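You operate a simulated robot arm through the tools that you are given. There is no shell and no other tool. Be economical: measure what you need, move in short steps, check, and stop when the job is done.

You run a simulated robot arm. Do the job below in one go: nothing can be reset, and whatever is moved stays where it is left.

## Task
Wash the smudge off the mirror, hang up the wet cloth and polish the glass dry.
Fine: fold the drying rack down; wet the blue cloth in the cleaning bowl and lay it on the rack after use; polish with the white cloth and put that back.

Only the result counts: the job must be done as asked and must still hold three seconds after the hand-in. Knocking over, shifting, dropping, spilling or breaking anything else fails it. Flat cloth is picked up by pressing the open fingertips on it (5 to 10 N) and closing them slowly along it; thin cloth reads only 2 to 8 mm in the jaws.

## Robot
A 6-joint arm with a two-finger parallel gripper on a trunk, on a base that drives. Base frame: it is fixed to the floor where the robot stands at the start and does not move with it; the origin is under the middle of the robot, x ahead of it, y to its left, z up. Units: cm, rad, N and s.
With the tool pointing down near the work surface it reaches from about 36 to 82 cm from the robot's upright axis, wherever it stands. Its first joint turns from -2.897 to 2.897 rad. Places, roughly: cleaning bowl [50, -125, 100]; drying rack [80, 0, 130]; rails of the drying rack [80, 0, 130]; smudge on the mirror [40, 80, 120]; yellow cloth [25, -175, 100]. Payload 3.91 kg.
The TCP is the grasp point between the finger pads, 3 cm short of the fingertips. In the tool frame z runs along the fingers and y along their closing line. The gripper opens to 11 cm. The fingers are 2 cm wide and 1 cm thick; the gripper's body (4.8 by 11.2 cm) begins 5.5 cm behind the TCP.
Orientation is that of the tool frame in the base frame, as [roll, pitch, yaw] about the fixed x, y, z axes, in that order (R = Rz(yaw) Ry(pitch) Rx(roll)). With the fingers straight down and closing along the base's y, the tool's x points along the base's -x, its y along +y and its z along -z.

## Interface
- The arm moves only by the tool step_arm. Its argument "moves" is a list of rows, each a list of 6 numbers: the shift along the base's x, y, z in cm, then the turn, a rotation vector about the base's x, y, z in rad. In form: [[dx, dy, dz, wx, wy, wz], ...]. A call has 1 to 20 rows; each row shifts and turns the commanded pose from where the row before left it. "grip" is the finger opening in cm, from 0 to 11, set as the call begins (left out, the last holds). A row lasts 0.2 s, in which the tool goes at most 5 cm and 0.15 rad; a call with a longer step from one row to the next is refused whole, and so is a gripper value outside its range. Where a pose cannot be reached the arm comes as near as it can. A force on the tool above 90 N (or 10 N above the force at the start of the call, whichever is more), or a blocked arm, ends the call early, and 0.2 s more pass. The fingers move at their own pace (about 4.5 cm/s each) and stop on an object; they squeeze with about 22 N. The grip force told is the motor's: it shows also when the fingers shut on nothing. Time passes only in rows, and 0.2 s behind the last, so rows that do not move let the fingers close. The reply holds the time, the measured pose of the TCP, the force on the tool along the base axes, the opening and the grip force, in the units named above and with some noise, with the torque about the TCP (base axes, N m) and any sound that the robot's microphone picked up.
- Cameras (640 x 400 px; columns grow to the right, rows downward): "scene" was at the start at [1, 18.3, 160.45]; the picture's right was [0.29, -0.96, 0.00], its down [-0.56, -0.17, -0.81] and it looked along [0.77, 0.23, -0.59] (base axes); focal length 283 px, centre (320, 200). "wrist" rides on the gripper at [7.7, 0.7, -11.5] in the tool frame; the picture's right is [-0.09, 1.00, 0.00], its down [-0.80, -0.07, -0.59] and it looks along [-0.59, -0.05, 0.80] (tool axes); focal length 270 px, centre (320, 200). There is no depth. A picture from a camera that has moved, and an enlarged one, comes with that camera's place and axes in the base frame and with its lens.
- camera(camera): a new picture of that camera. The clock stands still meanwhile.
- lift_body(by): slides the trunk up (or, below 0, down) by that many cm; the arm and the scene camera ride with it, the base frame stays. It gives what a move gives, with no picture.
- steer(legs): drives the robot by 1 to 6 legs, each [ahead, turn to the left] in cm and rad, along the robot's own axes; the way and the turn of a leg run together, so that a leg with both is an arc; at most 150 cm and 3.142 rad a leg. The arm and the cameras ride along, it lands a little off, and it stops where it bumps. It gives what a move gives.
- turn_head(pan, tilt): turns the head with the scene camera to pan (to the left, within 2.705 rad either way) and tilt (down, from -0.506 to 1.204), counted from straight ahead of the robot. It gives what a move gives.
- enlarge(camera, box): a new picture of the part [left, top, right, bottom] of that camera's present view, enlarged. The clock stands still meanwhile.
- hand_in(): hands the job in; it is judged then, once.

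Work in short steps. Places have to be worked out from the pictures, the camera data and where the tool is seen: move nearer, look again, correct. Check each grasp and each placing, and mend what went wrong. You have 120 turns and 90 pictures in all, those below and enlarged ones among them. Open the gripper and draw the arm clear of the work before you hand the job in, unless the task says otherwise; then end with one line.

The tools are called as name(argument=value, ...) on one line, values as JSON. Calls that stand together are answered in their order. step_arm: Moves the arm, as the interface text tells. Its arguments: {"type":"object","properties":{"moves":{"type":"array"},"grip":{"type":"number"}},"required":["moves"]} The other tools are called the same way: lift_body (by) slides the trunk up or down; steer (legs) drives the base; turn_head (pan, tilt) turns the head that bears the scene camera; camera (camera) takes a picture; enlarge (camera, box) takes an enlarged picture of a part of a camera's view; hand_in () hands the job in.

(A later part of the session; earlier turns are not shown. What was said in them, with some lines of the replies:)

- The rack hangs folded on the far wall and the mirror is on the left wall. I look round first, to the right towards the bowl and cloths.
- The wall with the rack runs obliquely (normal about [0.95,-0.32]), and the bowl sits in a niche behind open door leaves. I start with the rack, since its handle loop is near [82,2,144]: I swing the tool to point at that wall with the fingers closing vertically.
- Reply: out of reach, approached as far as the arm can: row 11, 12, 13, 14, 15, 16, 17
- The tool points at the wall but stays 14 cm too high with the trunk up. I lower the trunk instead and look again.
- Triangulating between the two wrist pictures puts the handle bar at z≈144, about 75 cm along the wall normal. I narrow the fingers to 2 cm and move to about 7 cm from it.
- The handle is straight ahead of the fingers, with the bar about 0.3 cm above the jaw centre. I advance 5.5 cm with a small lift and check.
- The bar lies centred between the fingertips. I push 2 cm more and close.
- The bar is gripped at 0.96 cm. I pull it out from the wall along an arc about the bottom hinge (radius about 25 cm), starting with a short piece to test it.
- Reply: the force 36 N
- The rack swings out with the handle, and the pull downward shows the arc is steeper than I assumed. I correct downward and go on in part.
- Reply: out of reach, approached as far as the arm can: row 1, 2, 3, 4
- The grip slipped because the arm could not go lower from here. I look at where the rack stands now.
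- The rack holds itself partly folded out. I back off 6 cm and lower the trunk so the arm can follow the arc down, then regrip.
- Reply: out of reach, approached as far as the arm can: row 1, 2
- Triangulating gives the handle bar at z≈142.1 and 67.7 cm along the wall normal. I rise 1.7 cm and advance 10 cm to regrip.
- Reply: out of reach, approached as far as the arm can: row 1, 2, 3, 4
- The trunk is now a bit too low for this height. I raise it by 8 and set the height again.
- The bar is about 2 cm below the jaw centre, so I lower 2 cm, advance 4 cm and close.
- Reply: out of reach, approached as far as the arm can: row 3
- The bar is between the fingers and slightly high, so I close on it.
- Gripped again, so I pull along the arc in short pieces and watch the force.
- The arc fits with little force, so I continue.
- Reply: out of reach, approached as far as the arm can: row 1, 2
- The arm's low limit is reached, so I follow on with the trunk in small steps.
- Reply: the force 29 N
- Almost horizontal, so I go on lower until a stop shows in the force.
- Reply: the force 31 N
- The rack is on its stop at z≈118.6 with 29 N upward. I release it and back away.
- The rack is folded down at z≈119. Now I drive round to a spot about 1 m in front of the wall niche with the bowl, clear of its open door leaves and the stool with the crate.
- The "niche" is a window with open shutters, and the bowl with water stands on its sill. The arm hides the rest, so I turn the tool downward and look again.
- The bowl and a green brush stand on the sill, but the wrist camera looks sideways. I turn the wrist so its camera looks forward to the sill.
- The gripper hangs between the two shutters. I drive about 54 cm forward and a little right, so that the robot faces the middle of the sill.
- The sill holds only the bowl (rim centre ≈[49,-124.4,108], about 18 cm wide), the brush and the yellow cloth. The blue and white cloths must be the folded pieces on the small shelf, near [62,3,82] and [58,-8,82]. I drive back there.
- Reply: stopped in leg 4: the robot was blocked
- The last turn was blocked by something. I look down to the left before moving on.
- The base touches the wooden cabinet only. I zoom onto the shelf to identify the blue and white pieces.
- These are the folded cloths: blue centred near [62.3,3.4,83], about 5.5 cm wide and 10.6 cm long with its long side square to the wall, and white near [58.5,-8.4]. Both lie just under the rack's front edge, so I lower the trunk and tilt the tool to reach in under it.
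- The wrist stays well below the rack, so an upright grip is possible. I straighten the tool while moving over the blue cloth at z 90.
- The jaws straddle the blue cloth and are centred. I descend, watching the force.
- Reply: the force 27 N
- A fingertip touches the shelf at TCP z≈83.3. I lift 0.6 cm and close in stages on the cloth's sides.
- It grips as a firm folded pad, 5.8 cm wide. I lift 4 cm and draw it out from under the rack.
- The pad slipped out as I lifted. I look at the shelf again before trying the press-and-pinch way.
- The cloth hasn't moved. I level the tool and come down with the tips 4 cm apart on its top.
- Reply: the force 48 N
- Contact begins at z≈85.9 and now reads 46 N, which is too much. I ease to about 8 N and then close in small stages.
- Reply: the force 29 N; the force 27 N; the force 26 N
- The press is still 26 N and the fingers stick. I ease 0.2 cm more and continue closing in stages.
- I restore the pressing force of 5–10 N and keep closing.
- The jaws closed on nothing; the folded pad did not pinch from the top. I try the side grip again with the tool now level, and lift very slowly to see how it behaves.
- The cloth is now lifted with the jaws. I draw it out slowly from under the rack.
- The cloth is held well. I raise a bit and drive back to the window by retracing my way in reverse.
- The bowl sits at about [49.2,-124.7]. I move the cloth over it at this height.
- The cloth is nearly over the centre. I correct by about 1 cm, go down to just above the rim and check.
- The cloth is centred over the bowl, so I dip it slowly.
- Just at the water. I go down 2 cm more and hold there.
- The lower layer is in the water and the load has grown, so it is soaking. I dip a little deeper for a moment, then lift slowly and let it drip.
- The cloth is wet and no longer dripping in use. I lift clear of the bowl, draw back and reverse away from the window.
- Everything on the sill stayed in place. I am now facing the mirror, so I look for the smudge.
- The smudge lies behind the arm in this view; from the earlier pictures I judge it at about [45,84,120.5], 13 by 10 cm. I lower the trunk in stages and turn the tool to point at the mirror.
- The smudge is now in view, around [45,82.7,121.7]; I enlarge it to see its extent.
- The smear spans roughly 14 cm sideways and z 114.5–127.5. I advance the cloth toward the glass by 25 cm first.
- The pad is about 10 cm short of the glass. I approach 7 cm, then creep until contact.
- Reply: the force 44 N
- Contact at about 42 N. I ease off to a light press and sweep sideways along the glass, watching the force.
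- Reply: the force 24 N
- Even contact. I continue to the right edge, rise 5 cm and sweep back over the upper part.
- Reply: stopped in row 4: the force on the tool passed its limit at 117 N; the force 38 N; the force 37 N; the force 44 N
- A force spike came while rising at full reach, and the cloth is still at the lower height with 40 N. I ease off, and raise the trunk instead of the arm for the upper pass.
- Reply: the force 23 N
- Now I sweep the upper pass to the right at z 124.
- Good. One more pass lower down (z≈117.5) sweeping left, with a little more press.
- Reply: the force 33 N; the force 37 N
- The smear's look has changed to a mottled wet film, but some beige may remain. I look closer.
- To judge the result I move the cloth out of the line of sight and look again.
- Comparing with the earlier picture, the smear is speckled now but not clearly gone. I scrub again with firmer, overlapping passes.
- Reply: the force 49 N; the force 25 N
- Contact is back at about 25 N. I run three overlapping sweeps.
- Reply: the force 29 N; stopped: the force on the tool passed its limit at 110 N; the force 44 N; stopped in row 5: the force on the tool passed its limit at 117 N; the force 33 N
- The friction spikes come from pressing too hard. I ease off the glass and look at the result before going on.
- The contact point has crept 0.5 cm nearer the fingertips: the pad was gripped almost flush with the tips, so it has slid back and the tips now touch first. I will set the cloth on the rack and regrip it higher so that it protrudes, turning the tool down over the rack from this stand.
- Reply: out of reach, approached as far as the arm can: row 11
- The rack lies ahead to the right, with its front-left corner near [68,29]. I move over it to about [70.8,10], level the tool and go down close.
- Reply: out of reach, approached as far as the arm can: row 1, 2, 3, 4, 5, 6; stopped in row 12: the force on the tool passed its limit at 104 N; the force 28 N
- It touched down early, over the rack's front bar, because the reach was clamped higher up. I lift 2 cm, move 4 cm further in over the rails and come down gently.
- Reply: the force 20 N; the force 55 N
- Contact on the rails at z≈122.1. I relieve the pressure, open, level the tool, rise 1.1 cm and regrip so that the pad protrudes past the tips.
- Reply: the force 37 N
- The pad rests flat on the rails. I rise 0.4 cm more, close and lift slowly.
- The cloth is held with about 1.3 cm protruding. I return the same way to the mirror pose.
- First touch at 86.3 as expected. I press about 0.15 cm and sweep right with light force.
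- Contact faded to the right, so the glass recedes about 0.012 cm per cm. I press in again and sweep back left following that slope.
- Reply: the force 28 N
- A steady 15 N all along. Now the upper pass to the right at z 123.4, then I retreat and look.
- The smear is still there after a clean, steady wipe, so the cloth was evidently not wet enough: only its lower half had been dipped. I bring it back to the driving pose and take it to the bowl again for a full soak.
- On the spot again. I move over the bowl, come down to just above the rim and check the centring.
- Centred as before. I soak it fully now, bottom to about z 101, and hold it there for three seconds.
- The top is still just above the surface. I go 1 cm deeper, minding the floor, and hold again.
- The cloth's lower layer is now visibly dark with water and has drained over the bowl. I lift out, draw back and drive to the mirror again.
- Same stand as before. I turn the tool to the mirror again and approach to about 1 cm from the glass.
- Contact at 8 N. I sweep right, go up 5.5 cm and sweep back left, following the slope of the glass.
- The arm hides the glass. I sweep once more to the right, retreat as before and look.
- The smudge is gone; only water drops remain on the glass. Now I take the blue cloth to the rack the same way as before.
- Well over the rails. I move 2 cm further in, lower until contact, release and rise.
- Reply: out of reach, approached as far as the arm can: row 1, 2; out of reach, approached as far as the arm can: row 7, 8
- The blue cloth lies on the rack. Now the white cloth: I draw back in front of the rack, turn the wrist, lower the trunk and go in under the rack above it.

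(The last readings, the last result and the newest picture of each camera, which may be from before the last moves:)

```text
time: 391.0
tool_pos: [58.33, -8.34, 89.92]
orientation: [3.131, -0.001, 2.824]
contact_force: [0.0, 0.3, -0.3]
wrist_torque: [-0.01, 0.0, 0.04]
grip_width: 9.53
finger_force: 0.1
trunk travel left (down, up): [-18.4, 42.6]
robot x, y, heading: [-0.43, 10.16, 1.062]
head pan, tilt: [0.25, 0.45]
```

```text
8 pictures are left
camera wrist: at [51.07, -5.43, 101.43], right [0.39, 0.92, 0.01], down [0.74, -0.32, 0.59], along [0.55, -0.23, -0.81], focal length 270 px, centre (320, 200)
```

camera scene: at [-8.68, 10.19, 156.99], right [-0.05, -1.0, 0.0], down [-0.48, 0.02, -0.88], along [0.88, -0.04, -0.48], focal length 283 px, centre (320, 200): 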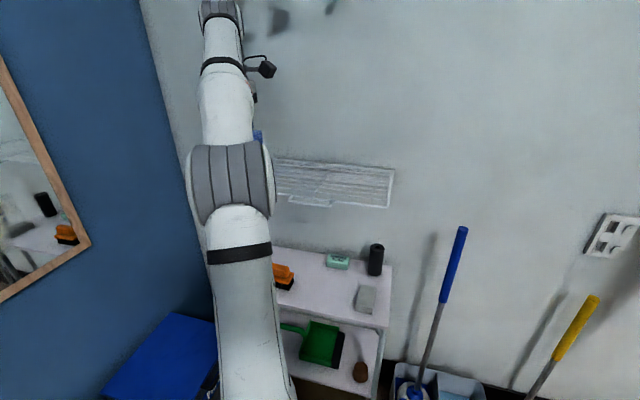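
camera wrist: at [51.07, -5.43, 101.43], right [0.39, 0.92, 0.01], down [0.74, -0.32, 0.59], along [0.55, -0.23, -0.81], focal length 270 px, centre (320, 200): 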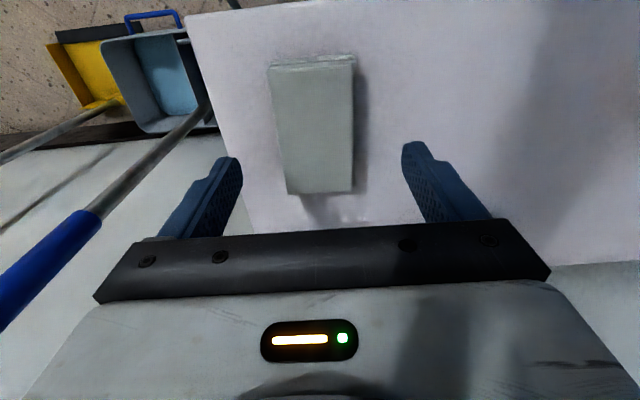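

Centred within half a centimetre; I correct that, descend to TCP 84.6 so the pad will protrude about 1.2 cm, close, and lift slowly.

step_arm(moves=[[-0.6, -0.3, -1.3, 0, 0, 0], [0, 0, -1.4, 0, 0, 0], [0, 0, -1.4, 0, 0, 0], [0, 0, -1.1, 0, 0, 0], [0, 0, 0, 0, 0, 0]])

step_arm(moves=[[0, 0, 0, 0, 0, 0], [0, 0, 0, 0, 0, 0], [0, 0, 0, 0, 0, 0], [0, 0, 0, 0, 0, 0], [0, 0, 0, 0, 0, 0]], grip=0)

step_arm(moves=[[0, 0, 0.1, 0, 0, 0], [0, 0, 0.1, 0, 0, 0], [0, 0, 0.1, 0, 0, 0], [0, 0, 0.15, 0, 0, 0], [0, 0, 0.15, 0, 0, 0], [0, 0, 0.2, 0, 0, 0], [0, 0, 0.2, 0, 0, 0], [0, 0, 0.2, 0, 0, 0], [0, 0, 0.2, 0, 0, 0], [0, 0, 0.2, 0, 0, 0], [0, 0, 0.2, 0, 0, 0], [0, 0, 0.2, 0, 0, 0], [0, 0, 0.2, 0, 0, 0], [0, 0, 0.2, 0, 0, 0], [0, 0, 0.2, 0, 0, 0], [0, 0, 0.2, 0, 0, 0], [0, 0, 0, 0, 0, 0]])

```text
time: 392.2
tool_pos: [57.62, -8.62, 84.91]
orientation: [3.132, 0.001, 2.823]
contact_force: [0.5, -0.3, -0.5]
wrist_torque: [0.01, 0.04, 0.0]
grip_width: 9.5
finger_force: 0.0
trunk travel left (down, up): [-18.4, 42.6]
robot x, y, heading: [-0.44, 9.9, 1.061]
head pan, tilt: [0.25, 0.45]
```

```text
time: 393.4
tool_pos: [57.7, -8.66, 84.99]
orientation: [3.132, 0.0, 2.824]
contact_force: [-0.3, -0.1, 0.2]
wrist_torque: [-0.02, -0.01, -0.02]
grip_width: 5.69
finger_force: 21.9
trunk travel left (down, up): [-18.4, 42.6]
robot x, y, heading: [-0.36, 10.36, 1.062]
head pan, tilt: [0.25, 0.45]
```

```text
time: 397.0
tool_pos: [57.72, -8.59, 87.64]
orientation: [3.131, 0.0, 2.822]
contact_force: [-0.7, -1.0, -0.6]
wrist_torque: [-0.02, 0.02, 0.0]
grip_width: 5.74
finger_force: 21.6
trunk travel left (down, up): [-18.4, 42.6]
robot x, y, heading: [-0.44, 10.64, 1.063]
head pan, tilt: [0.25, 0.45]
```

The white cloth is held. I draw it out from under the rack and turn it toward the mirror.

step_arm(moves=[[-0.5, 0.8, 0, 0, 0, 0], [-0.8, 1.5, 0, 0, 0, 0], [-0.8, 1.5, 0, 0, 0, 0], [-0.8, 1.5, 0, 0, 0, 0], [-0.8, 1.5, 0, 0, 0, 0], [-0.8, 1.5, 0, 0, 0, 0], [-0.8, 1.5, 0, 0, 0, 0], [-0.8, 1.5, 0, 0, 0, 0], [-0.8, 1.5, 0, 0, 0, 0], [-0.8, 1.5, 0, 0, 0, 0], [-0.8, 1.5, 0, 0, 0, 0], [-0.8, 1.5, 0, 0, 0, 0], [-0.8, 1.5, 0, 0, 0, 0], [-0.8, 1.5, 0, 0, 0, 0], [-0.8, 1.5, 0, 0, 0, 0], [-0.8, 1.5, 0, 0, 0, 0], [-0.5, 1.0, 0, 0, 0, 0], [0, 0, 0, 0, 0, 0]])

step_arm(moves=[[-1.9, 2.95, 1.2, 0, 0, 0.143], [-1.9, 2.95, 1.2, 0, 0, 0.143], [-1.9, 2.95, 1.2, 0, 0, 0.143], [-1.9, 2.95, 1.2, 0, 0, 0.143], [-1.9, 2.95, 1.2, 0, 0, 0.143], [-1.9, 2.95, 1.2, 0, 0, 0.143], [-1.9, 2.95, 1.2, 0, 0, 0.143], [-1.9, 2.95, 1.2, 0, 0, 0.143], [-1.9, 2.95, 1.2, 0, 0, 0.143], [-1.9, 2.95, 1.2, 0, 0, 0.143], [-1.9, 2.95, 1.2, 0, 0, 0.143], [0, 0, 0, 0, 0, 0]])

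step_arm(moves=[[0.5, -0.16, 1.5, 0.1355, -0.0451, 0], [0.5, -0.16, 1.5, 0.1355, -0.0451, 0], [0.5, -0.16, 1.5, 0.1355, -0.0451, 0], [0.5, -0.16, 1.5, 0.1355, -0.0451, 0], [0.5, -0.16, 1.5, 0.1355, -0.0451, 0], [0.5, -0.16, 1.5, 0.1355, -0.0451, 0], [0.5, -0.16, 1.5, 0.1355, -0.0451, 0], [0.5, -0.16, 1.5, 0.1355, -0.0451, 0], [0.5, -0.16, 1.5, 0.1355, -0.0451, 0], [0.5, -0.16, 1.5, 0.1355, -0.0451, 0], [0.5, -0.16, 1.5, 0.1355, -0.0451, 0], [0, 0, 0, 0, 0, 0]])

camera(camera="wrist")

```text
time: 400.8
tool_pos: [44.63, 15.81, 87.71]
orientation: [3.132, 0.001, 2.824]
contact_force: [0.1, -0.5, 0.5]
wrist_torque: [0.01, 0.01, 0.01]
grip_width: 5.73
finger_force: 22.2
trunk travel left (down, up): [-18.4, 42.6]
robot x, y, heading: [-0.22, 10.51, 1.059]
head pan, tilt: [0.25, 0.45]
```

```text
time: 403.4
tool_pos: [23.71, 48.24, 100.77]
orientation: [3.133, -0.002, -1.885]
contact_force: [0.1, 0.0, 0.4]
wrist_torque: [-0.04, 0.01, 0.02]
grip_width: 5.71
finger_force: 22.5
trunk travel left (down, up): [-18.4, 42.6]
robot x, y, heading: [-0.44, 10.23, 1.061]
head pan, tilt: [0.25, 0.45]
```

```text
time: 406.0
tool_pos: [30.52, 47.56, 115.77]
orientation: [2.501, 1.529, -2.515]
contact_force: [0.3, -0.6, -0.9]
wrist_torque: [-0.03, 0.0, 0.01]
grip_width: 5.69
finger_force: 21.4
trunk travel left (down, up): [-18.4, 42.6]
robot x, y, heading: [-0.17, 10.18, 1.066]
head pan, tilt: [0.25, 0.45]
```

```text
7 pictures are left
camera wrist: at [26.12, 36.47, 108.44], right [-0.95, 0.3, 0.11], down [-0.08, -0.57, 0.82], along [0.31, 0.77, 0.56], focal length 270 px, centre (320, 200)
```

wrist: 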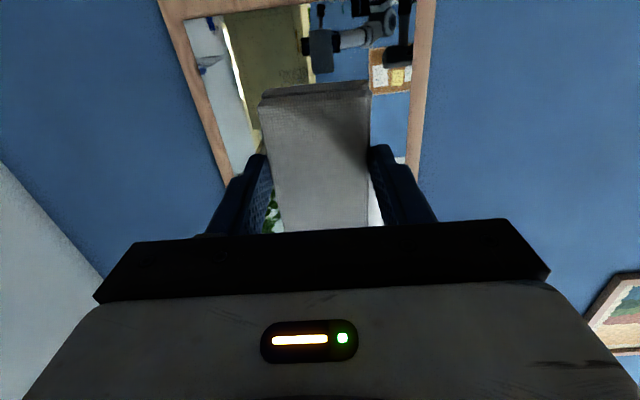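

The white cloth is held flat toward the mirror. I approach to about 1.5 cm from the glass, then creep to contact.

step_arm(moves=[[0.52, 2.96, 0.15, 0, 0, 0], [0.52, 2.96, 0.15, 0, 0, 0], [0.52, 2.96, 0.15, 0, 0, 0], [0.52, 2.96, 0.15, 0, 0, 0], [0.52, 2.96, 0.15, 0, 0, 0], [0.52, 2.96, 0.15, 0, 0, 0], [0.52, 2.96, 0.15, 0, 0, 0], [0.52, 2.96, 0.15, 0, 0, 0], [0.52, 2.96, 0.15, 0, 0, 0], [0.52, 2.96, 0.15, 0, 0, 0], [0, 0, 0, 0, 0, 0]])

step_arm(moves=[[0.1, 0.29, 0, 0, 0, 0], [0.1, 0.29, 0, 0, 0, 0], [0.1, 0.29, 0, 0, 0, 0], [0, 0, 0, 0, 0, 0]])

step_arm(moves=[[0.06, 0.19, 0, 0, 0, 0], [0, 0, 0, 0, 0, 0]])

step_arm(moves=[[0.06, 0.19, 0, 0, 0, 0], [0, 0, 0, 0, 0, 0]])

```text
time: 408.4
tool_pos: [34.45, 76.21, 118.8]
orientation: [-1.908, 1.566, -0.647]
contact_force: [-0.6, 1.1, -0.7]
wrist_torque: [0.04, -0.02, -0.01]
grip_width: 5.7
finger_force: 21.7
trunk travel left (down, up): [-18.4, 42.6]
robot x, y, heading: [-0.15, 9.8, 1.063]
head pan, tilt: [0.25, 0.45]
```

```text
time: 409.4
tool_pos: [34.73, 76.97, 118.75]
orientation: [-1.924, 1.565, -0.665]
contact_force: [-0.5, 0.3, -0.5]
wrist_torque: [0.0, 0.0, -0.02]
grip_width: 5.69
finger_force: 22.0
trunk travel left (down, up): [-18.4, 42.6]
robot x, y, heading: [-0.19, 10.53, 1.062]
head pan, tilt: [0.25, 0.45]
```

```text
time: 410.0
tool_pos: [34.8, 77.19, 118.77]
orientation: [-1.946, 1.567, -0.688]
contact_force: [0.5, -0.3, -1.2]
wrist_torque: [-0.04, -0.05, 0.02]
grip_width: 5.72
finger_force: 21.5
trunk travel left (down, up): [-18.4, 42.6]
robot x, y, heading: [-0.17, 10.02, 1.066]
head pan, tilt: [0.25, 0.45]
```

```text
time: 410.6
tool_pos: [34.79, 77.43, 118.86]
orientation: [-1.938, 1.567, -0.679]
contact_force: [-0.1, -0.6, -0.2]
wrist_torque: [-0.02, -0.01, -0.01]
grip_width: 5.71
finger_force: 21.7
trunk travel left (down, up): [-18.4, 42.6]
robot x, y, heading: [-0.55, 10.28, 1.059]
head pan, tilt: [0.25, 0.45]
```

step_arm(moves=[[0.08, 0.24, -0.4, 0, 0, 0], [0.08, 0.24, -0.4, 0, 0, 0], [0.08, 0.24, -0.4, 0, 0, 0], [0.06, 0.19, 0, 0, 0, 0], [0, 0, 0, 0, 0, 0]])

step_arm(moves=[[0.06, 0.19, 0, 0, 0, 0], [0, 0, 0, 0, 0, 0]])

step_arm(moves=[[0.06, 0.19, 0, 0, 0, 0], [0, 0, 0, 0, 0, 0]])

step_arm(moves=[[0.05, 0.14, 0, 0, 0, 0], [0, 0, 0, 0, 0, 0]])

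```text
time: 411.8
tool_pos: [35.2, 78.27, 117.54]
orientation: [-1.979, 1.565, -0.72]
contact_force: [-0.1, -0.5, -0.3]
wrist_torque: [0.0, -0.01, 0.02]
grip_width: 5.71
finger_force: 22.4
trunk travel left (down, up): [-18.4, 42.6]
robot x, y, heading: [-0.36, 10.3, 1.062]
head pan, tilt: [0.25, 0.45]
```

```text
time: 412.4
tool_pos: [35.16, 78.45, 117.56]
orientation: [-1.946, 1.565, -0.685]
contact_force: [1.0, -0.2, -0.1]
wrist_torque: [-0.03, -0.01, 0.02]
grip_width: 5.71
finger_force: 21.5
trunk travel left (down, up): [-18.4, 42.6]
robot x, y, heading: [-0.1, 10.31, 1.058]
head pan, tilt: [0.25, 0.45]
```

```text
time: 413.0
tool_pos: [35.26, 78.46, 117.64]
orientation: [-1.75, 1.566, -0.489]
contact_force: [-0.2, -3.9, -1.3]
wrist_torque: [0.1, -0.05, 0.1]
grip_width: 5.74
finger_force: 21.7
trunk travel left (down, up): [-18.4, 42.6]
robot x, y, heading: [-0.25, 10.17, 1.063]
head pan, tilt: [0.25, 0.45]
```

```text
time: 413.6
tool_pos: [35.31, 78.54, 117.61]
orientation: [-1.639, 1.566, -0.38]
contact_force: [-5.1, -14.3, -6.1]
wrist_torque: [-0.2, -0.08, 0.45]
grip_width: 5.71
finger_force: 22.2
trunk travel left (down, up): [-18.4, 42.6]
robot x, y, heading: [-0.21, 10.18, 1.06]
head pan, tilt: [0.25, 0.45]
```

Contact at 16 N. I sweep right at the low level, then up and left, up and right.

step_arm(moves=[[-0.953, 0.305, -0.4, 0, 0, 0], [-0.953, 0.305, -0.4, 0, 0, 0], [0.953, -0.302, 0, 0, 0, 0], [0.953, -0.302, 0, 0, 0, 0], [0.953, -0.302, 0, 0, 0, 0], [0.953, -0.302, 0, 0, 0, 0], [0.953, -0.302, 0, 0, 0, 0], [0.953, -0.302, 0, 0, 0, 0], [0.953, -0.302, 0, 0, 0, 0], [0.953, -0.302, 0, 0, 0, 0], [0.953, -0.302, 0, 0, 0, 0], [0.953, -0.302, 0, 0, 0, 0], [0, 0, 0, 0, 0, 0]])

step_arm(moves=[[0.953, -0.302, 0, 0, 0, 0], [0.953, -0.302, 0, 0, 0, 0], [0.953, -0.302, 0, 0, 0, 0], [0.953, -0.302, 0, 0, 0, 0], [0.953, -0.302, 0, 0, 0, 0], [0.953, -0.302, 0, 0, 0, 0], [0.953, -0.302, 0, 0, 0, 0], [0.953, -0.302, 0, 0, 0, 0], [0.953, -0.302, 0, 0, 0, 0], [0.953, -0.302, 0, 0, 0, 0], [0, 0, 0, 0, 0, 0]])

lift_body(by=4.5)

step_arm(moves=[[-0.953, 0.309, 0, 0, 0, 0], [-0.953, 0.309, 0, 0, 0, 0], [-0.953, 0.309, 0, 0, 0, 0], [-0.953, 0.309, 0, 0, 0, 0], [-0.953, 0.309, 0, 0, 0, 0], [-0.953, 0.309, 0, 0, 0, 0], [-0.953, 0.309, 0, 0, 0, 0], [-0.953, 0.309, 0, 0, 0, 0], [-0.953, 0.309, 0, 0, 0, 0], [-0.953, 0.309, 0, 0, 0, 0], [0, 0, 0, 0, 0, 0]])

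```text
time: 416.4
tool_pos: [42.79, 76.17, 116.99]
orientation: [-1.465, 1.565, -0.207]
contact_force: [-8.4, -10.6, 1.1]
wrist_torque: [0.02, -0.02, 0.24]
grip_width: 5.7
finger_force: 22.1
trunk travel left (down, up): [-18.4, 42.6]
robot x, y, heading: [-0.32, 10.03, 1.06]
head pan, tilt: [0.25, 0.45]
```

```text
time: 418.8
tool_pos: [52.36, 73.24, 116.88]
orientation: [-1.583, 1.567, -0.326]
contact_force: [-5.6, -9.1, 0.6]
wrist_torque: [0.01, -0.06, 0.17]
grip_width: 5.74
finger_force: 22.2
trunk travel left (down, up): [-18.4, 42.6]
robot x, y, heading: [-0.55, 10.06, 1.062]
head pan, tilt: [0.25, 0.45]
```

```text
time: 419.7
tool_pos: [52.34, 73.21, 121.44]
orientation: [-1.347, 1.566, -0.09]
contact_force: [0.0, -8.6, -0.1]
wrist_torque: [-0.3, 0.05, -0.08]
grip_width: 5.72
finger_force: 22.1
trunk travel left (down, up): [-22.9, 38.1]
robot x, y, heading: [-0.33, 10.61, 1.061]
head pan, tilt: [0.25, 0.45]
```

```text
time: 422.1
tool_pos: [42.79, 76.36, 121.44]
orientation: [-1.491, 1.568, -0.232]
contact_force: [0.2, -15.9, -1.8]
wrist_torque: [-0.05, 0.05, -0.19]
grip_width: 5.71
finger_force: 22.0
trunk travel left (down, up): [-22.9, 38.1]
robot x, y, heading: [-0.26, 10.21, 1.064]
head pan, tilt: [0.25, 0.45]
```

Even contact throughout. I finish the left stroke, go up and sweep the top to the right, then retreat and look.

step_arm(moves=[[-0.953, 0.305, 0, 0, 0, 0], [-0.953, 0.305, 0, 0, 0, 0], [-0.953, 0.305, 0, 0, 0, 0], [-0.953, 0.305, 0, 0, 0, 0], [-0.953, 0.305, 0, 0, 0, 0], [-0.953, 0.305, 0, 0, 0, 0], [-0.953, 0.305, 0, 0, 0, 0], [-0.953, 0.305, 0, 0, 0, 0], [-0.953, 0.305, 0, 0, 0, 0], [-0.953, 0.305, 0, 0, 0, 0], [0, 0, 0, 0, 0, 0]])

lift_body(by=4)

step_arm(moves=[[0.953, -0.302, 0, 0, 0, 0], [0.953, -0.302, 0, 0, 0, 0], [0.953, -0.302, 0, 0, 0, 0], [0.953, -0.302, 0, 0, 0, 0], [0.953, -0.302, 0, 0, 0, 0], [0.953, -0.302, 0, 0, 0, 0], [0.953, -0.302, 0, 0, 0, 0], [0.953, -0.302, 0, 0, 0, 0], [0.953, -0.302, 0, 0, 0, 0], [0.953, -0.302, 0, 0, 0, 0], [0, 0, 0, 0, 0, 0]])

step_arm(moves=[[0.953, -0.302, 0, 0, 0, 0], [0.953, -0.302, 0, 0, 0, 0], [0.953, -0.302, 0, 0, 0, 0], [0.953, -0.302, 0, 0, 0, 0], [0.953, -0.302, 0, 0, 0, 0], [0.953, -0.302, 0, 0, 0, 0], [0.953, -0.302, 0, 0, 0, 0], [0.953, -0.302, 0, 0, 0, 0], [0.953, -0.302, 0, 0, 0, 0], [0.953, -0.302, 0, 0, 0, 0], [0, 0, 0, 0, 0, 0]])

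step_arm(moves=[[-0.6, -1.9, 0, 0, 0, 0], [-0.95, -2.85, 0, 0, 0, 0], [-0.95, -2.85, 0, 0, 0, 0], [-0.95, -2.85, 0, 0, 0, 0], [-0.95, -2.85, 0, 0, 0, 0], [-0.95, -2.85, 0, 0, 0, 0], [-0.95, -2.85, 0, 0, 0, 0], [-0.95, -2.85, 0, 0, 0, 0], [0, 0, 0, 0, 0, 0]])

enlarge(camera="scene", box=[400, 0, 592, 120])

```text
time: 424.5
tool_pos: [33.34, 79.32, 121.56]
orientation: [-1.573, 1.567, -0.315]
contact_force: [0.0, -14.4, -0.1]
wrist_torque: [0.01, 0.01, -0.08]
grip_width: 5.72
finger_force: 22.0
trunk travel left (down, up): [-22.9, 38.1]
robot x, y, heading: [-0.32, 10.4, 1.062]
head pan, tilt: [0.25, 0.45]
```

```text
time: 425.3
tool_pos: [33.31, 79.31, 125.47]
orientation: [-1.276, 1.566, -0.018]
contact_force: [-2.9, -9.6, 0.2]
wrist_torque: [-0.4, 0.13, 0.05]
grip_width: 5.71
finger_force: 21.9
trunk travel left (down, up): [-26.9, 34.1]
robot x, y, heading: [-0.36, 10.49, 1.063]
head pan, tilt: [0.25, 0.45]
```

```text
time: 427.7
tool_pos: [42.81, 76.33, 125.55]
orientation: [-1.587, 1.566, -0.328]
contact_force: [-6.8, -9.2, 1.0]
wrist_torque: [0.01, -0.06, 0.2]
grip_width: 5.72
finger_force: 22.2
trunk travel left (down, up): [-26.9, 34.1]
robot x, y, heading: [-0.21, 10.33, 1.061]
head pan, tilt: [0.25, 0.45]
```

```text
time: 430.1
tool_pos: [52.34, 73.3, 125.43]
orientation: [-1.725, 1.566, -0.465]
contact_force: [-5.3, -7.5, -0.6]
wrist_torque: [0.02, -0.08, 0.11]
grip_width: 5.69
finger_force: 21.9
trunk travel left (down, up): [-26.9, 34.1]
robot x, y, heading: [-0.25, 10.52, 1.056]
head pan, tilt: [0.25, 0.45]
```

```text
time: 432.1
tool_pos: [45.05, 51.45, 125.33]
orientation: [-1.916, 1.566, -0.658]
contact_force: [0.5, -0.7, 0.9]
wrist_torque: [-0.01, 0.04, 0.01]
grip_width: 5.7
finger_force: 21.9
trunk travel left (down, up): [-26.9, 34.1]
robot x, y, heading: [-0.19, 10.38, 1.061]
head pan, tilt: [0.25, 0.45]
```

```text
3.33 times, centred on (496, 60) of scene
camera zoom: at [-14.77, 19.65, 133.93], right [0.97, -0.26, 0.0], down [-0.11, -0.42, -0.9], along [0.23, 0.87, -0.44], focal length 943 px, centre (-267, 667)
```

zoom: 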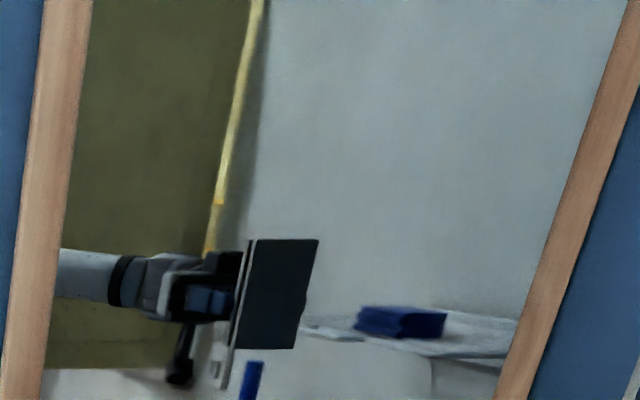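

The glass looks clean and dry, and the blue cloth shows on the rack. I check the lower part of the mirror and start bringing the white cloth back.

enlarge(camera="scene", box=[390, 50, 582, 170])

lift_body(by=-8.5)

step_arm(moves=[[-2.9, -0.8, -0.16, 0, 0, 0], [-2.9, -0.8, -0.16, 0, 0, 0], [-2.9, -0.8, -0.16, 0, 0, 0], [-2.9, -0.8, -0.16, 0, 0, 0], [-2.9, -0.8, -0.16, 0, 0, 0], [0, 0, 0, 0, 0, 0]])

```text
3.33 times, centred on (486, 110) of scene
camera zoom: at [-14.77, 19.65, 133.93], right [0.97, -0.26, 0.0], down [-0.11, -0.42, -0.9], along [0.23, 0.87, -0.44], focal length 943 px, centre (-233, 500)
```

zoom: 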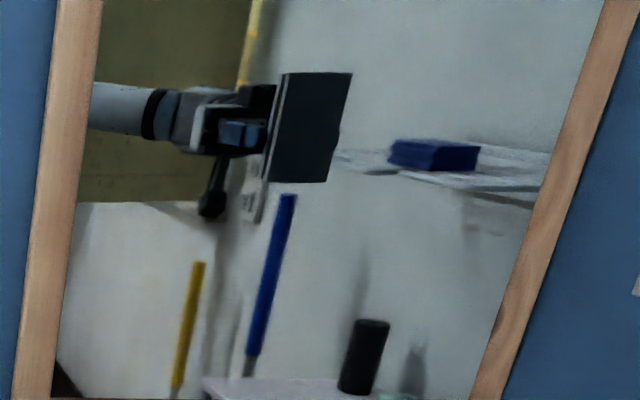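

```text
time: 433.3
tool_pos: [45.02, 51.53, 116.84]
orientation: [-1.908, 1.565, -0.648]
contact_force: [0.0, -0.1, -0.5]
wrist_torque: [-0.01, 0.0, 0.01]
grip_width: 5.69
finger_force: 22.7
trunk travel left (down, up): [-18.4, 42.6]
robot x, y, heading: [-0.24, 10.39, 1.061]
head pan, tilt: [0.25, 0.45]
```

```text
time: 434.7
tool_pos: [30.87, 47.73, 116.0]
orientation: [-3.001, 1.563, -1.744]
contact_force: [-0.6, 0.9, -0.2]
wrist_torque: [-0.02, -0.01, 0.01]
grip_width: 5.72
finger_force: 22.0
trunk travel left (down, up): [-18.4, 42.6]
robot x, y, heading: [-0.38, 10.26, 1.063]
head pan, tilt: [0.25, 0.45]
```

The whole mirror is clean and dry. I turn the tool down again and swing back in front of the shelf.

step_arm(moves=[[-0.55, 0.1, -1.4, -0.1355, 0.0451, 0], [-0.55, 0.1, -1.4, -0.1355, 0.0451, 0], [-0.55, 0.1, -1.4, -0.1355, 0.0451, 0], [-0.55, 0.1, -1.4, -0.1355, 0.0451, 0], [-0.55, 0.1, -1.4, -0.1355, 0.0451, 0], [-0.55, 0.1, -1.4, -0.1355, 0.0451, 0], [-0.55, 0.1, -1.4, -0.1355, 0.0451, 0], [-0.55, 0.1, -1.4, -0.1355, 0.0451, 0], [-0.55, 0.1, -1.4, -0.1355, 0.0451, 0], [-0.55, 0.1, -1.4, -0.1355, 0.0451, 0], [-0.55, 0.1, -1.4, -0.1355, 0.0451, 0], [0, 0, 0, 0, 0, 0]])

step_arm(moves=[[1.8, -3.0, -1.1, 0, 0, -0.143], [1.8, -3.0, -1.1, 0, 0, -0.143], [1.8, -3.0, -1.1, 0, 0, -0.143], [1.8, -3.0, -1.1, 0, 0, -0.143], [1.8, -3.0, -1.1, 0, 0, -0.143], [1.8, -3.0, -1.1, 0, 0, -0.143], [1.8, -3.0, -1.1, 0, 0, -0.143], [1.8, -3.0, -1.1, 0, 0, -0.143], [1.8, -3.0, -1.1, 0, 0, -0.143], [1.8, -3.0, -1.1, 0, 0, -0.143], [1.8, -3.0, -1.1, 0, 0, -0.143], [0, 0, 0, 0, 0, 0]])

```text
time: 437.3
tool_pos: [24.53, 48.53, 100.57]
orientation: [3.134, -0.002, -1.886]
contact_force: [-0.1, 0.6, -0.3]
wrist_torque: [-0.02, 0.03, -0.03]
grip_width: 5.71
finger_force: 21.7
trunk travel left (down, up): [-18.4, 42.6]
robot x, y, heading: [-0.48, 10.11, 1.063]
head pan, tilt: [0.25, 0.45]
```

```text
time: 439.9
tool_pos: [44.46, 15.64, 88.69]
orientation: [3.132, 0.0, 2.823]
contact_force: [0.6, 0.5, 0.0]
wrist_torque: [0.02, 0.04, 0.04]
grip_width: 5.7
finger_force: 22.3
trunk travel left (down, up): [-18.4, 42.6]
robot x, y, heading: [-0.64, 10.7, 1.064]
head pan, tilt: [0.25, 0.45]
```

I go in under the rack to the cloth's old place and lower it until it touches.

step_arm(moves=[[1.103, -2.02, 0, 0, 0, 0], [1.103, -2.02, 0, 0, 0, 0], [1.103, -2.02, 0, 0, 0, 0], [1.103, -2.02, 0, 0, 0, 0], [1.103, -2.02, 0, 0, 0, 0], [1.103, -2.02, 0, 0, 0, 0], [1.103, -2.02, 0, 0, 0, 0], [1.103, -2.02, 0, 0, 0, 0], [1.103, -2.02, 0, 0, 0, 0], [1.103, -2.02, 0, 0, 0, 0], [1.103, -2.02, 0, 0, 0, 0], [1.103, -2.04, 0, 0, 0, 0], [0, 0, -1, 0, 0, 0], [0, 0, -1, 0, 0, 0], [0, 0, -0.8, 0, 0, 0], [0, 0, -0.4, 0, 0, 0], [0, 0, 0, 0, 0, 0]])

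step_arm(moves=[[0, 0, -0.2, 0, 0, 0], [0, 0, -0.2, 0, 0, 0], [0, 0, 0, 0, 0, 0]])

camera(camera="wrist")

```text
time: 443.5
tool_pos: [57.56, -8.46, 85.35]
orientation: [3.133, -0.005, 2.825]
contact_force: [1.2, -0.1, 0.2]
wrist_torque: [-0.01, 0.0, 0.05]
grip_width: 5.72
finger_force: 22.3
trunk travel left (down, up): [-18.4, 42.6]
robot x, y, heading: [-0.37, 10.31, 1.061]
head pan, tilt: [0.25, 0.45]
```

```text
time: 444.3
tool_pos: [57.54, -8.54, 84.97]
orientation: [3.132, 0.0, 2.824]
contact_force: [0.6, 0.0, -0.6]
wrist_torque: [0.02, -0.02, -0.01]
grip_width: 5.71
finger_force: 22.1
trunk travel left (down, up): [-18.4, 42.6]
robot x, y, heading: [-0.06, 10.3, 1.063]
head pan, tilt: [0.25, 0.45]
```

```text
4 pictures are left
camera wrist: at [50.31, -5.76, 96.4], right [0.39, 0.92, 0.01], down [0.74, -0.32, 0.59], along [0.55, -0.23, -0.81], focal length 270 px, centre (320, 200)
```

wrist: 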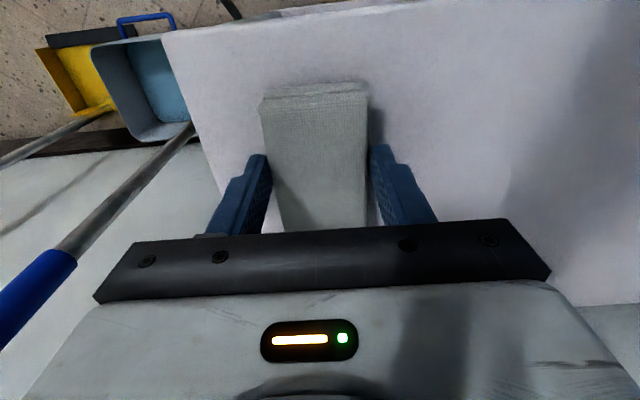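

No contact yet; the cloth slid a little in the jaws. I lower further in small steps.

step_arm(moves=[[0, 0, -0.15, 0, 0, 0], [0, 0, -0.15, 0, 0, 0], [0, 0, 0, 0, 0, 0]])

step_arm(moves=[[0, 0, -0.15, 0, 0, 0], [0, 0, 0, 0, 0, 0]])

step_arm(moves=[[0, 0, -0.1, 0, 0, 0], [0, 0, 0, 0, 0, 0]])

```text
time: 445.1
tool_pos: [57.52, -8.69, 84.84]
orientation: [3.134, 0.005, 2.825]
contact_force: [2.6, -0.4, 14.9]
wrist_torque: [-0.33, 0.11, 0.09]
grip_width: 5.72
finger_force: 22.0
trunk travel left (down, up): [-18.4, 42.6]
robot x, y, heading: [-0.54, 10.57, 1.063]
head pan, tilt: [0.25, 0.45]
```

```text
time: 445.7
tool_pos: [57.47, -8.45, 84.84]
orientation: [3.133, 0.006, 2.822]
contact_force: [7.1, -1.4, 28.1]
wrist_torque: [-0.18, -0.05, 0.0]
grip_width: 5.72
finger_force: 22.1
trunk travel left (down, up): [-18.4, 42.6]
robot x, y, heading: [-0.16, 10.3, 1.062]
head pan, tilt: [0.25, 0.45]
```

```text
time: 446.3
tool_pos: [57.46, -8.54, 84.67]
orientation: [3.133, 0.003, 2.824]
contact_force: [6.8, -1.2, 34.6]
wrist_torque: [-0.06, -0.19, -0.01]
grip_width: 5.75
finger_force: 22.4
trunk travel left (down, up): [-18.4, 42.6]
robot x, y, heading: [-0.14, 10.39, 1.061]
head pan, tilt: [0.25, 0.45]
```

It sits on the shelf. I relieve the pressure, open, rise and draw the arm out from under the rack.

step_arm(moves=[[0, 0, 0.3, 0, 0, 0], [0, 0, 0, 0, 0, 0]])

step_arm(moves=[[0, 0, 0, 0, 0, 0], [0, 0, 0, 0, 0, 0], [0, 0, 0, 0, 0, 0], [0, 0, 1, 0, 0, 0], [0, 0, 1.5, 0, 0, 0], [0, 0, 1.8, 0, 0, 0], [0, 0, 0, 0, 0, 0]], grip=9.5)

camera(camera="wrist")

step_arm(moves=[[-1.6, 3.0, 0, 0, 0, 0], [-1.6, 3.0, 0, 0, 0, 0], [-1.6, 3.0, 0, 0, 0, 0], [-1.6, 3.0, 0, 0, 0, 0], [-1.6, 3.0, 0, 0, 0, 0], [-1.6, 3.0, 0, 0, 0, 0], [-1.6, 3.0, 0, 0, 0, 0], [-1.6, 3.0, 0, 0, 0, 0], [-2, 1, 2, 0, 0, 0], [-2, 1, 2, 0, 0, 0], [0, 0, 0, 0, 0, 0]])

lift_body(by=30)

turn_head(pan=-1.1, tilt=0.55)

camera(camera="scene")

```text
time: 446.9
tool_pos: [57.36, -8.6, 84.68]
orientation: [3.13, -0.003, 2.822]
contact_force: [3.9, 1.2, 16.2]
wrist_torque: [-0.1, -0.26, 0.02]
grip_width: 5.71
finger_force: 22.0
trunk travel left (down, up): [-18.4, 42.6]
robot x, y, heading: [-0.72, 10.47, 1.06]
head pan, tilt: [0.25, 0.45]
```

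```text
time: 448.5
tool_pos: [57.48, -8.48, 89.07]
orientation: [3.132, -0.001, 2.824]
contact_force: [-0.2, 0.3, 0.3]
wrist_torque: [0.0, 0.03, 0.0]
grip_width: 9.51
finger_force: 0.1
trunk travel left (down, up): [-18.4, 42.6]
robot x, y, heading: [-0.51, 10.51, 1.061]
head pan, tilt: [0.25, 0.45]
```

```text
3 pictures are left
camera wrist: at [50.35, -5.71, 100.42], right [0.39, 0.92, 0.01], down [0.74, -0.32, 0.59], along [0.55, -0.23, -0.81], focal length 270 px, centre (320, 200)
```

wrist: 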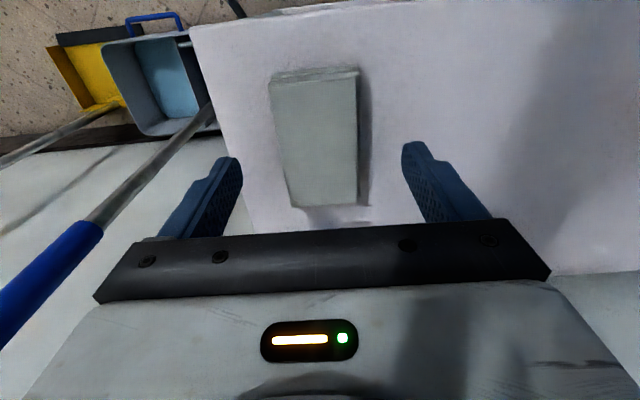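

```text
time: 450.9
tool_pos: [40.72, 17.37, 93.04]
orientation: [3.133, -0.001, 2.825]
contact_force: [-0.2, 0.2, -0.9]
wrist_torque: [-0.01, -0.03, -0.03]
grip_width: 9.49
finger_force: 0.0
trunk travel left (down, up): [-18.4, 42.6]
robot x, y, heading: [-0.67, 10.77, 1.065]
head pan, tilt: [0.25, 0.45]
```

```text
time: 453.9
tool_pos: [40.84, 17.34, 123.02]
orientation: [3.133, -0.001, 2.824]
contact_force: [0.1, -0.1, -0.2]
wrist_torque: [-0.03, 0.01, 0.01]
grip_width: 9.47
finger_force: 0.1
trunk travel left (down, up): [-48.4, 12.6]
robot x, y, heading: [-0.53, 9.95, 1.063]
head pan, tilt: [0.25, 0.45]
```

```text
time: 455.4
tool_pos: [40.83, 17.43, 123.1]
orientation: [3.132, 0.001, 2.824]
contact_force: [0.0, 0.2, 0.2]
wrist_torque: [0.0, -0.03, 0.0]
grip_width: 9.49
finger_force: 0.0
trunk travel left (down, up): [-48.4, 12.6]
robot x, y, heading: [-0.33, 10.1, 1.061]
head pan, tilt: [-1.1, 0.55]
```

```text
2 pictures are left
camera scene: at [-8.15, 10.44, 154.53], right [-0.04, -1.0, 0.0], down [-0.52, 0.02, -0.85], along [0.85, -0.03, -0.52], focal length 283 px, centre (320, 200)
```

scene: 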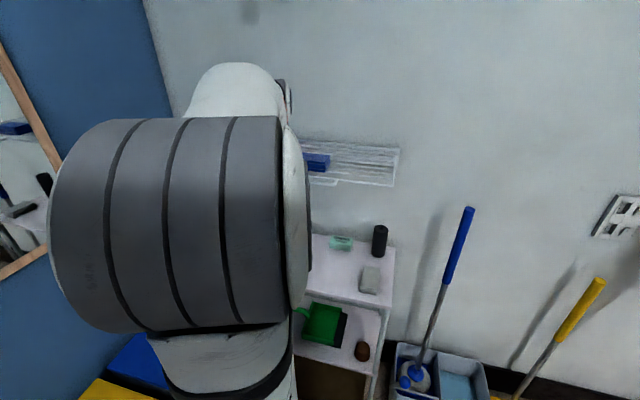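

The mirror is clean and dry, the blue cloth lies on the folded-down rack, the white cloth is back on the shelf, and the gripper is open and clear. I hand in.

hand_in()

```text
The job is handed in.
```

I handed the job in: the mirror is clean and dry, the rack is folded down with the wet blue cloth on it, and the white cloth is back in its place on the shelf.
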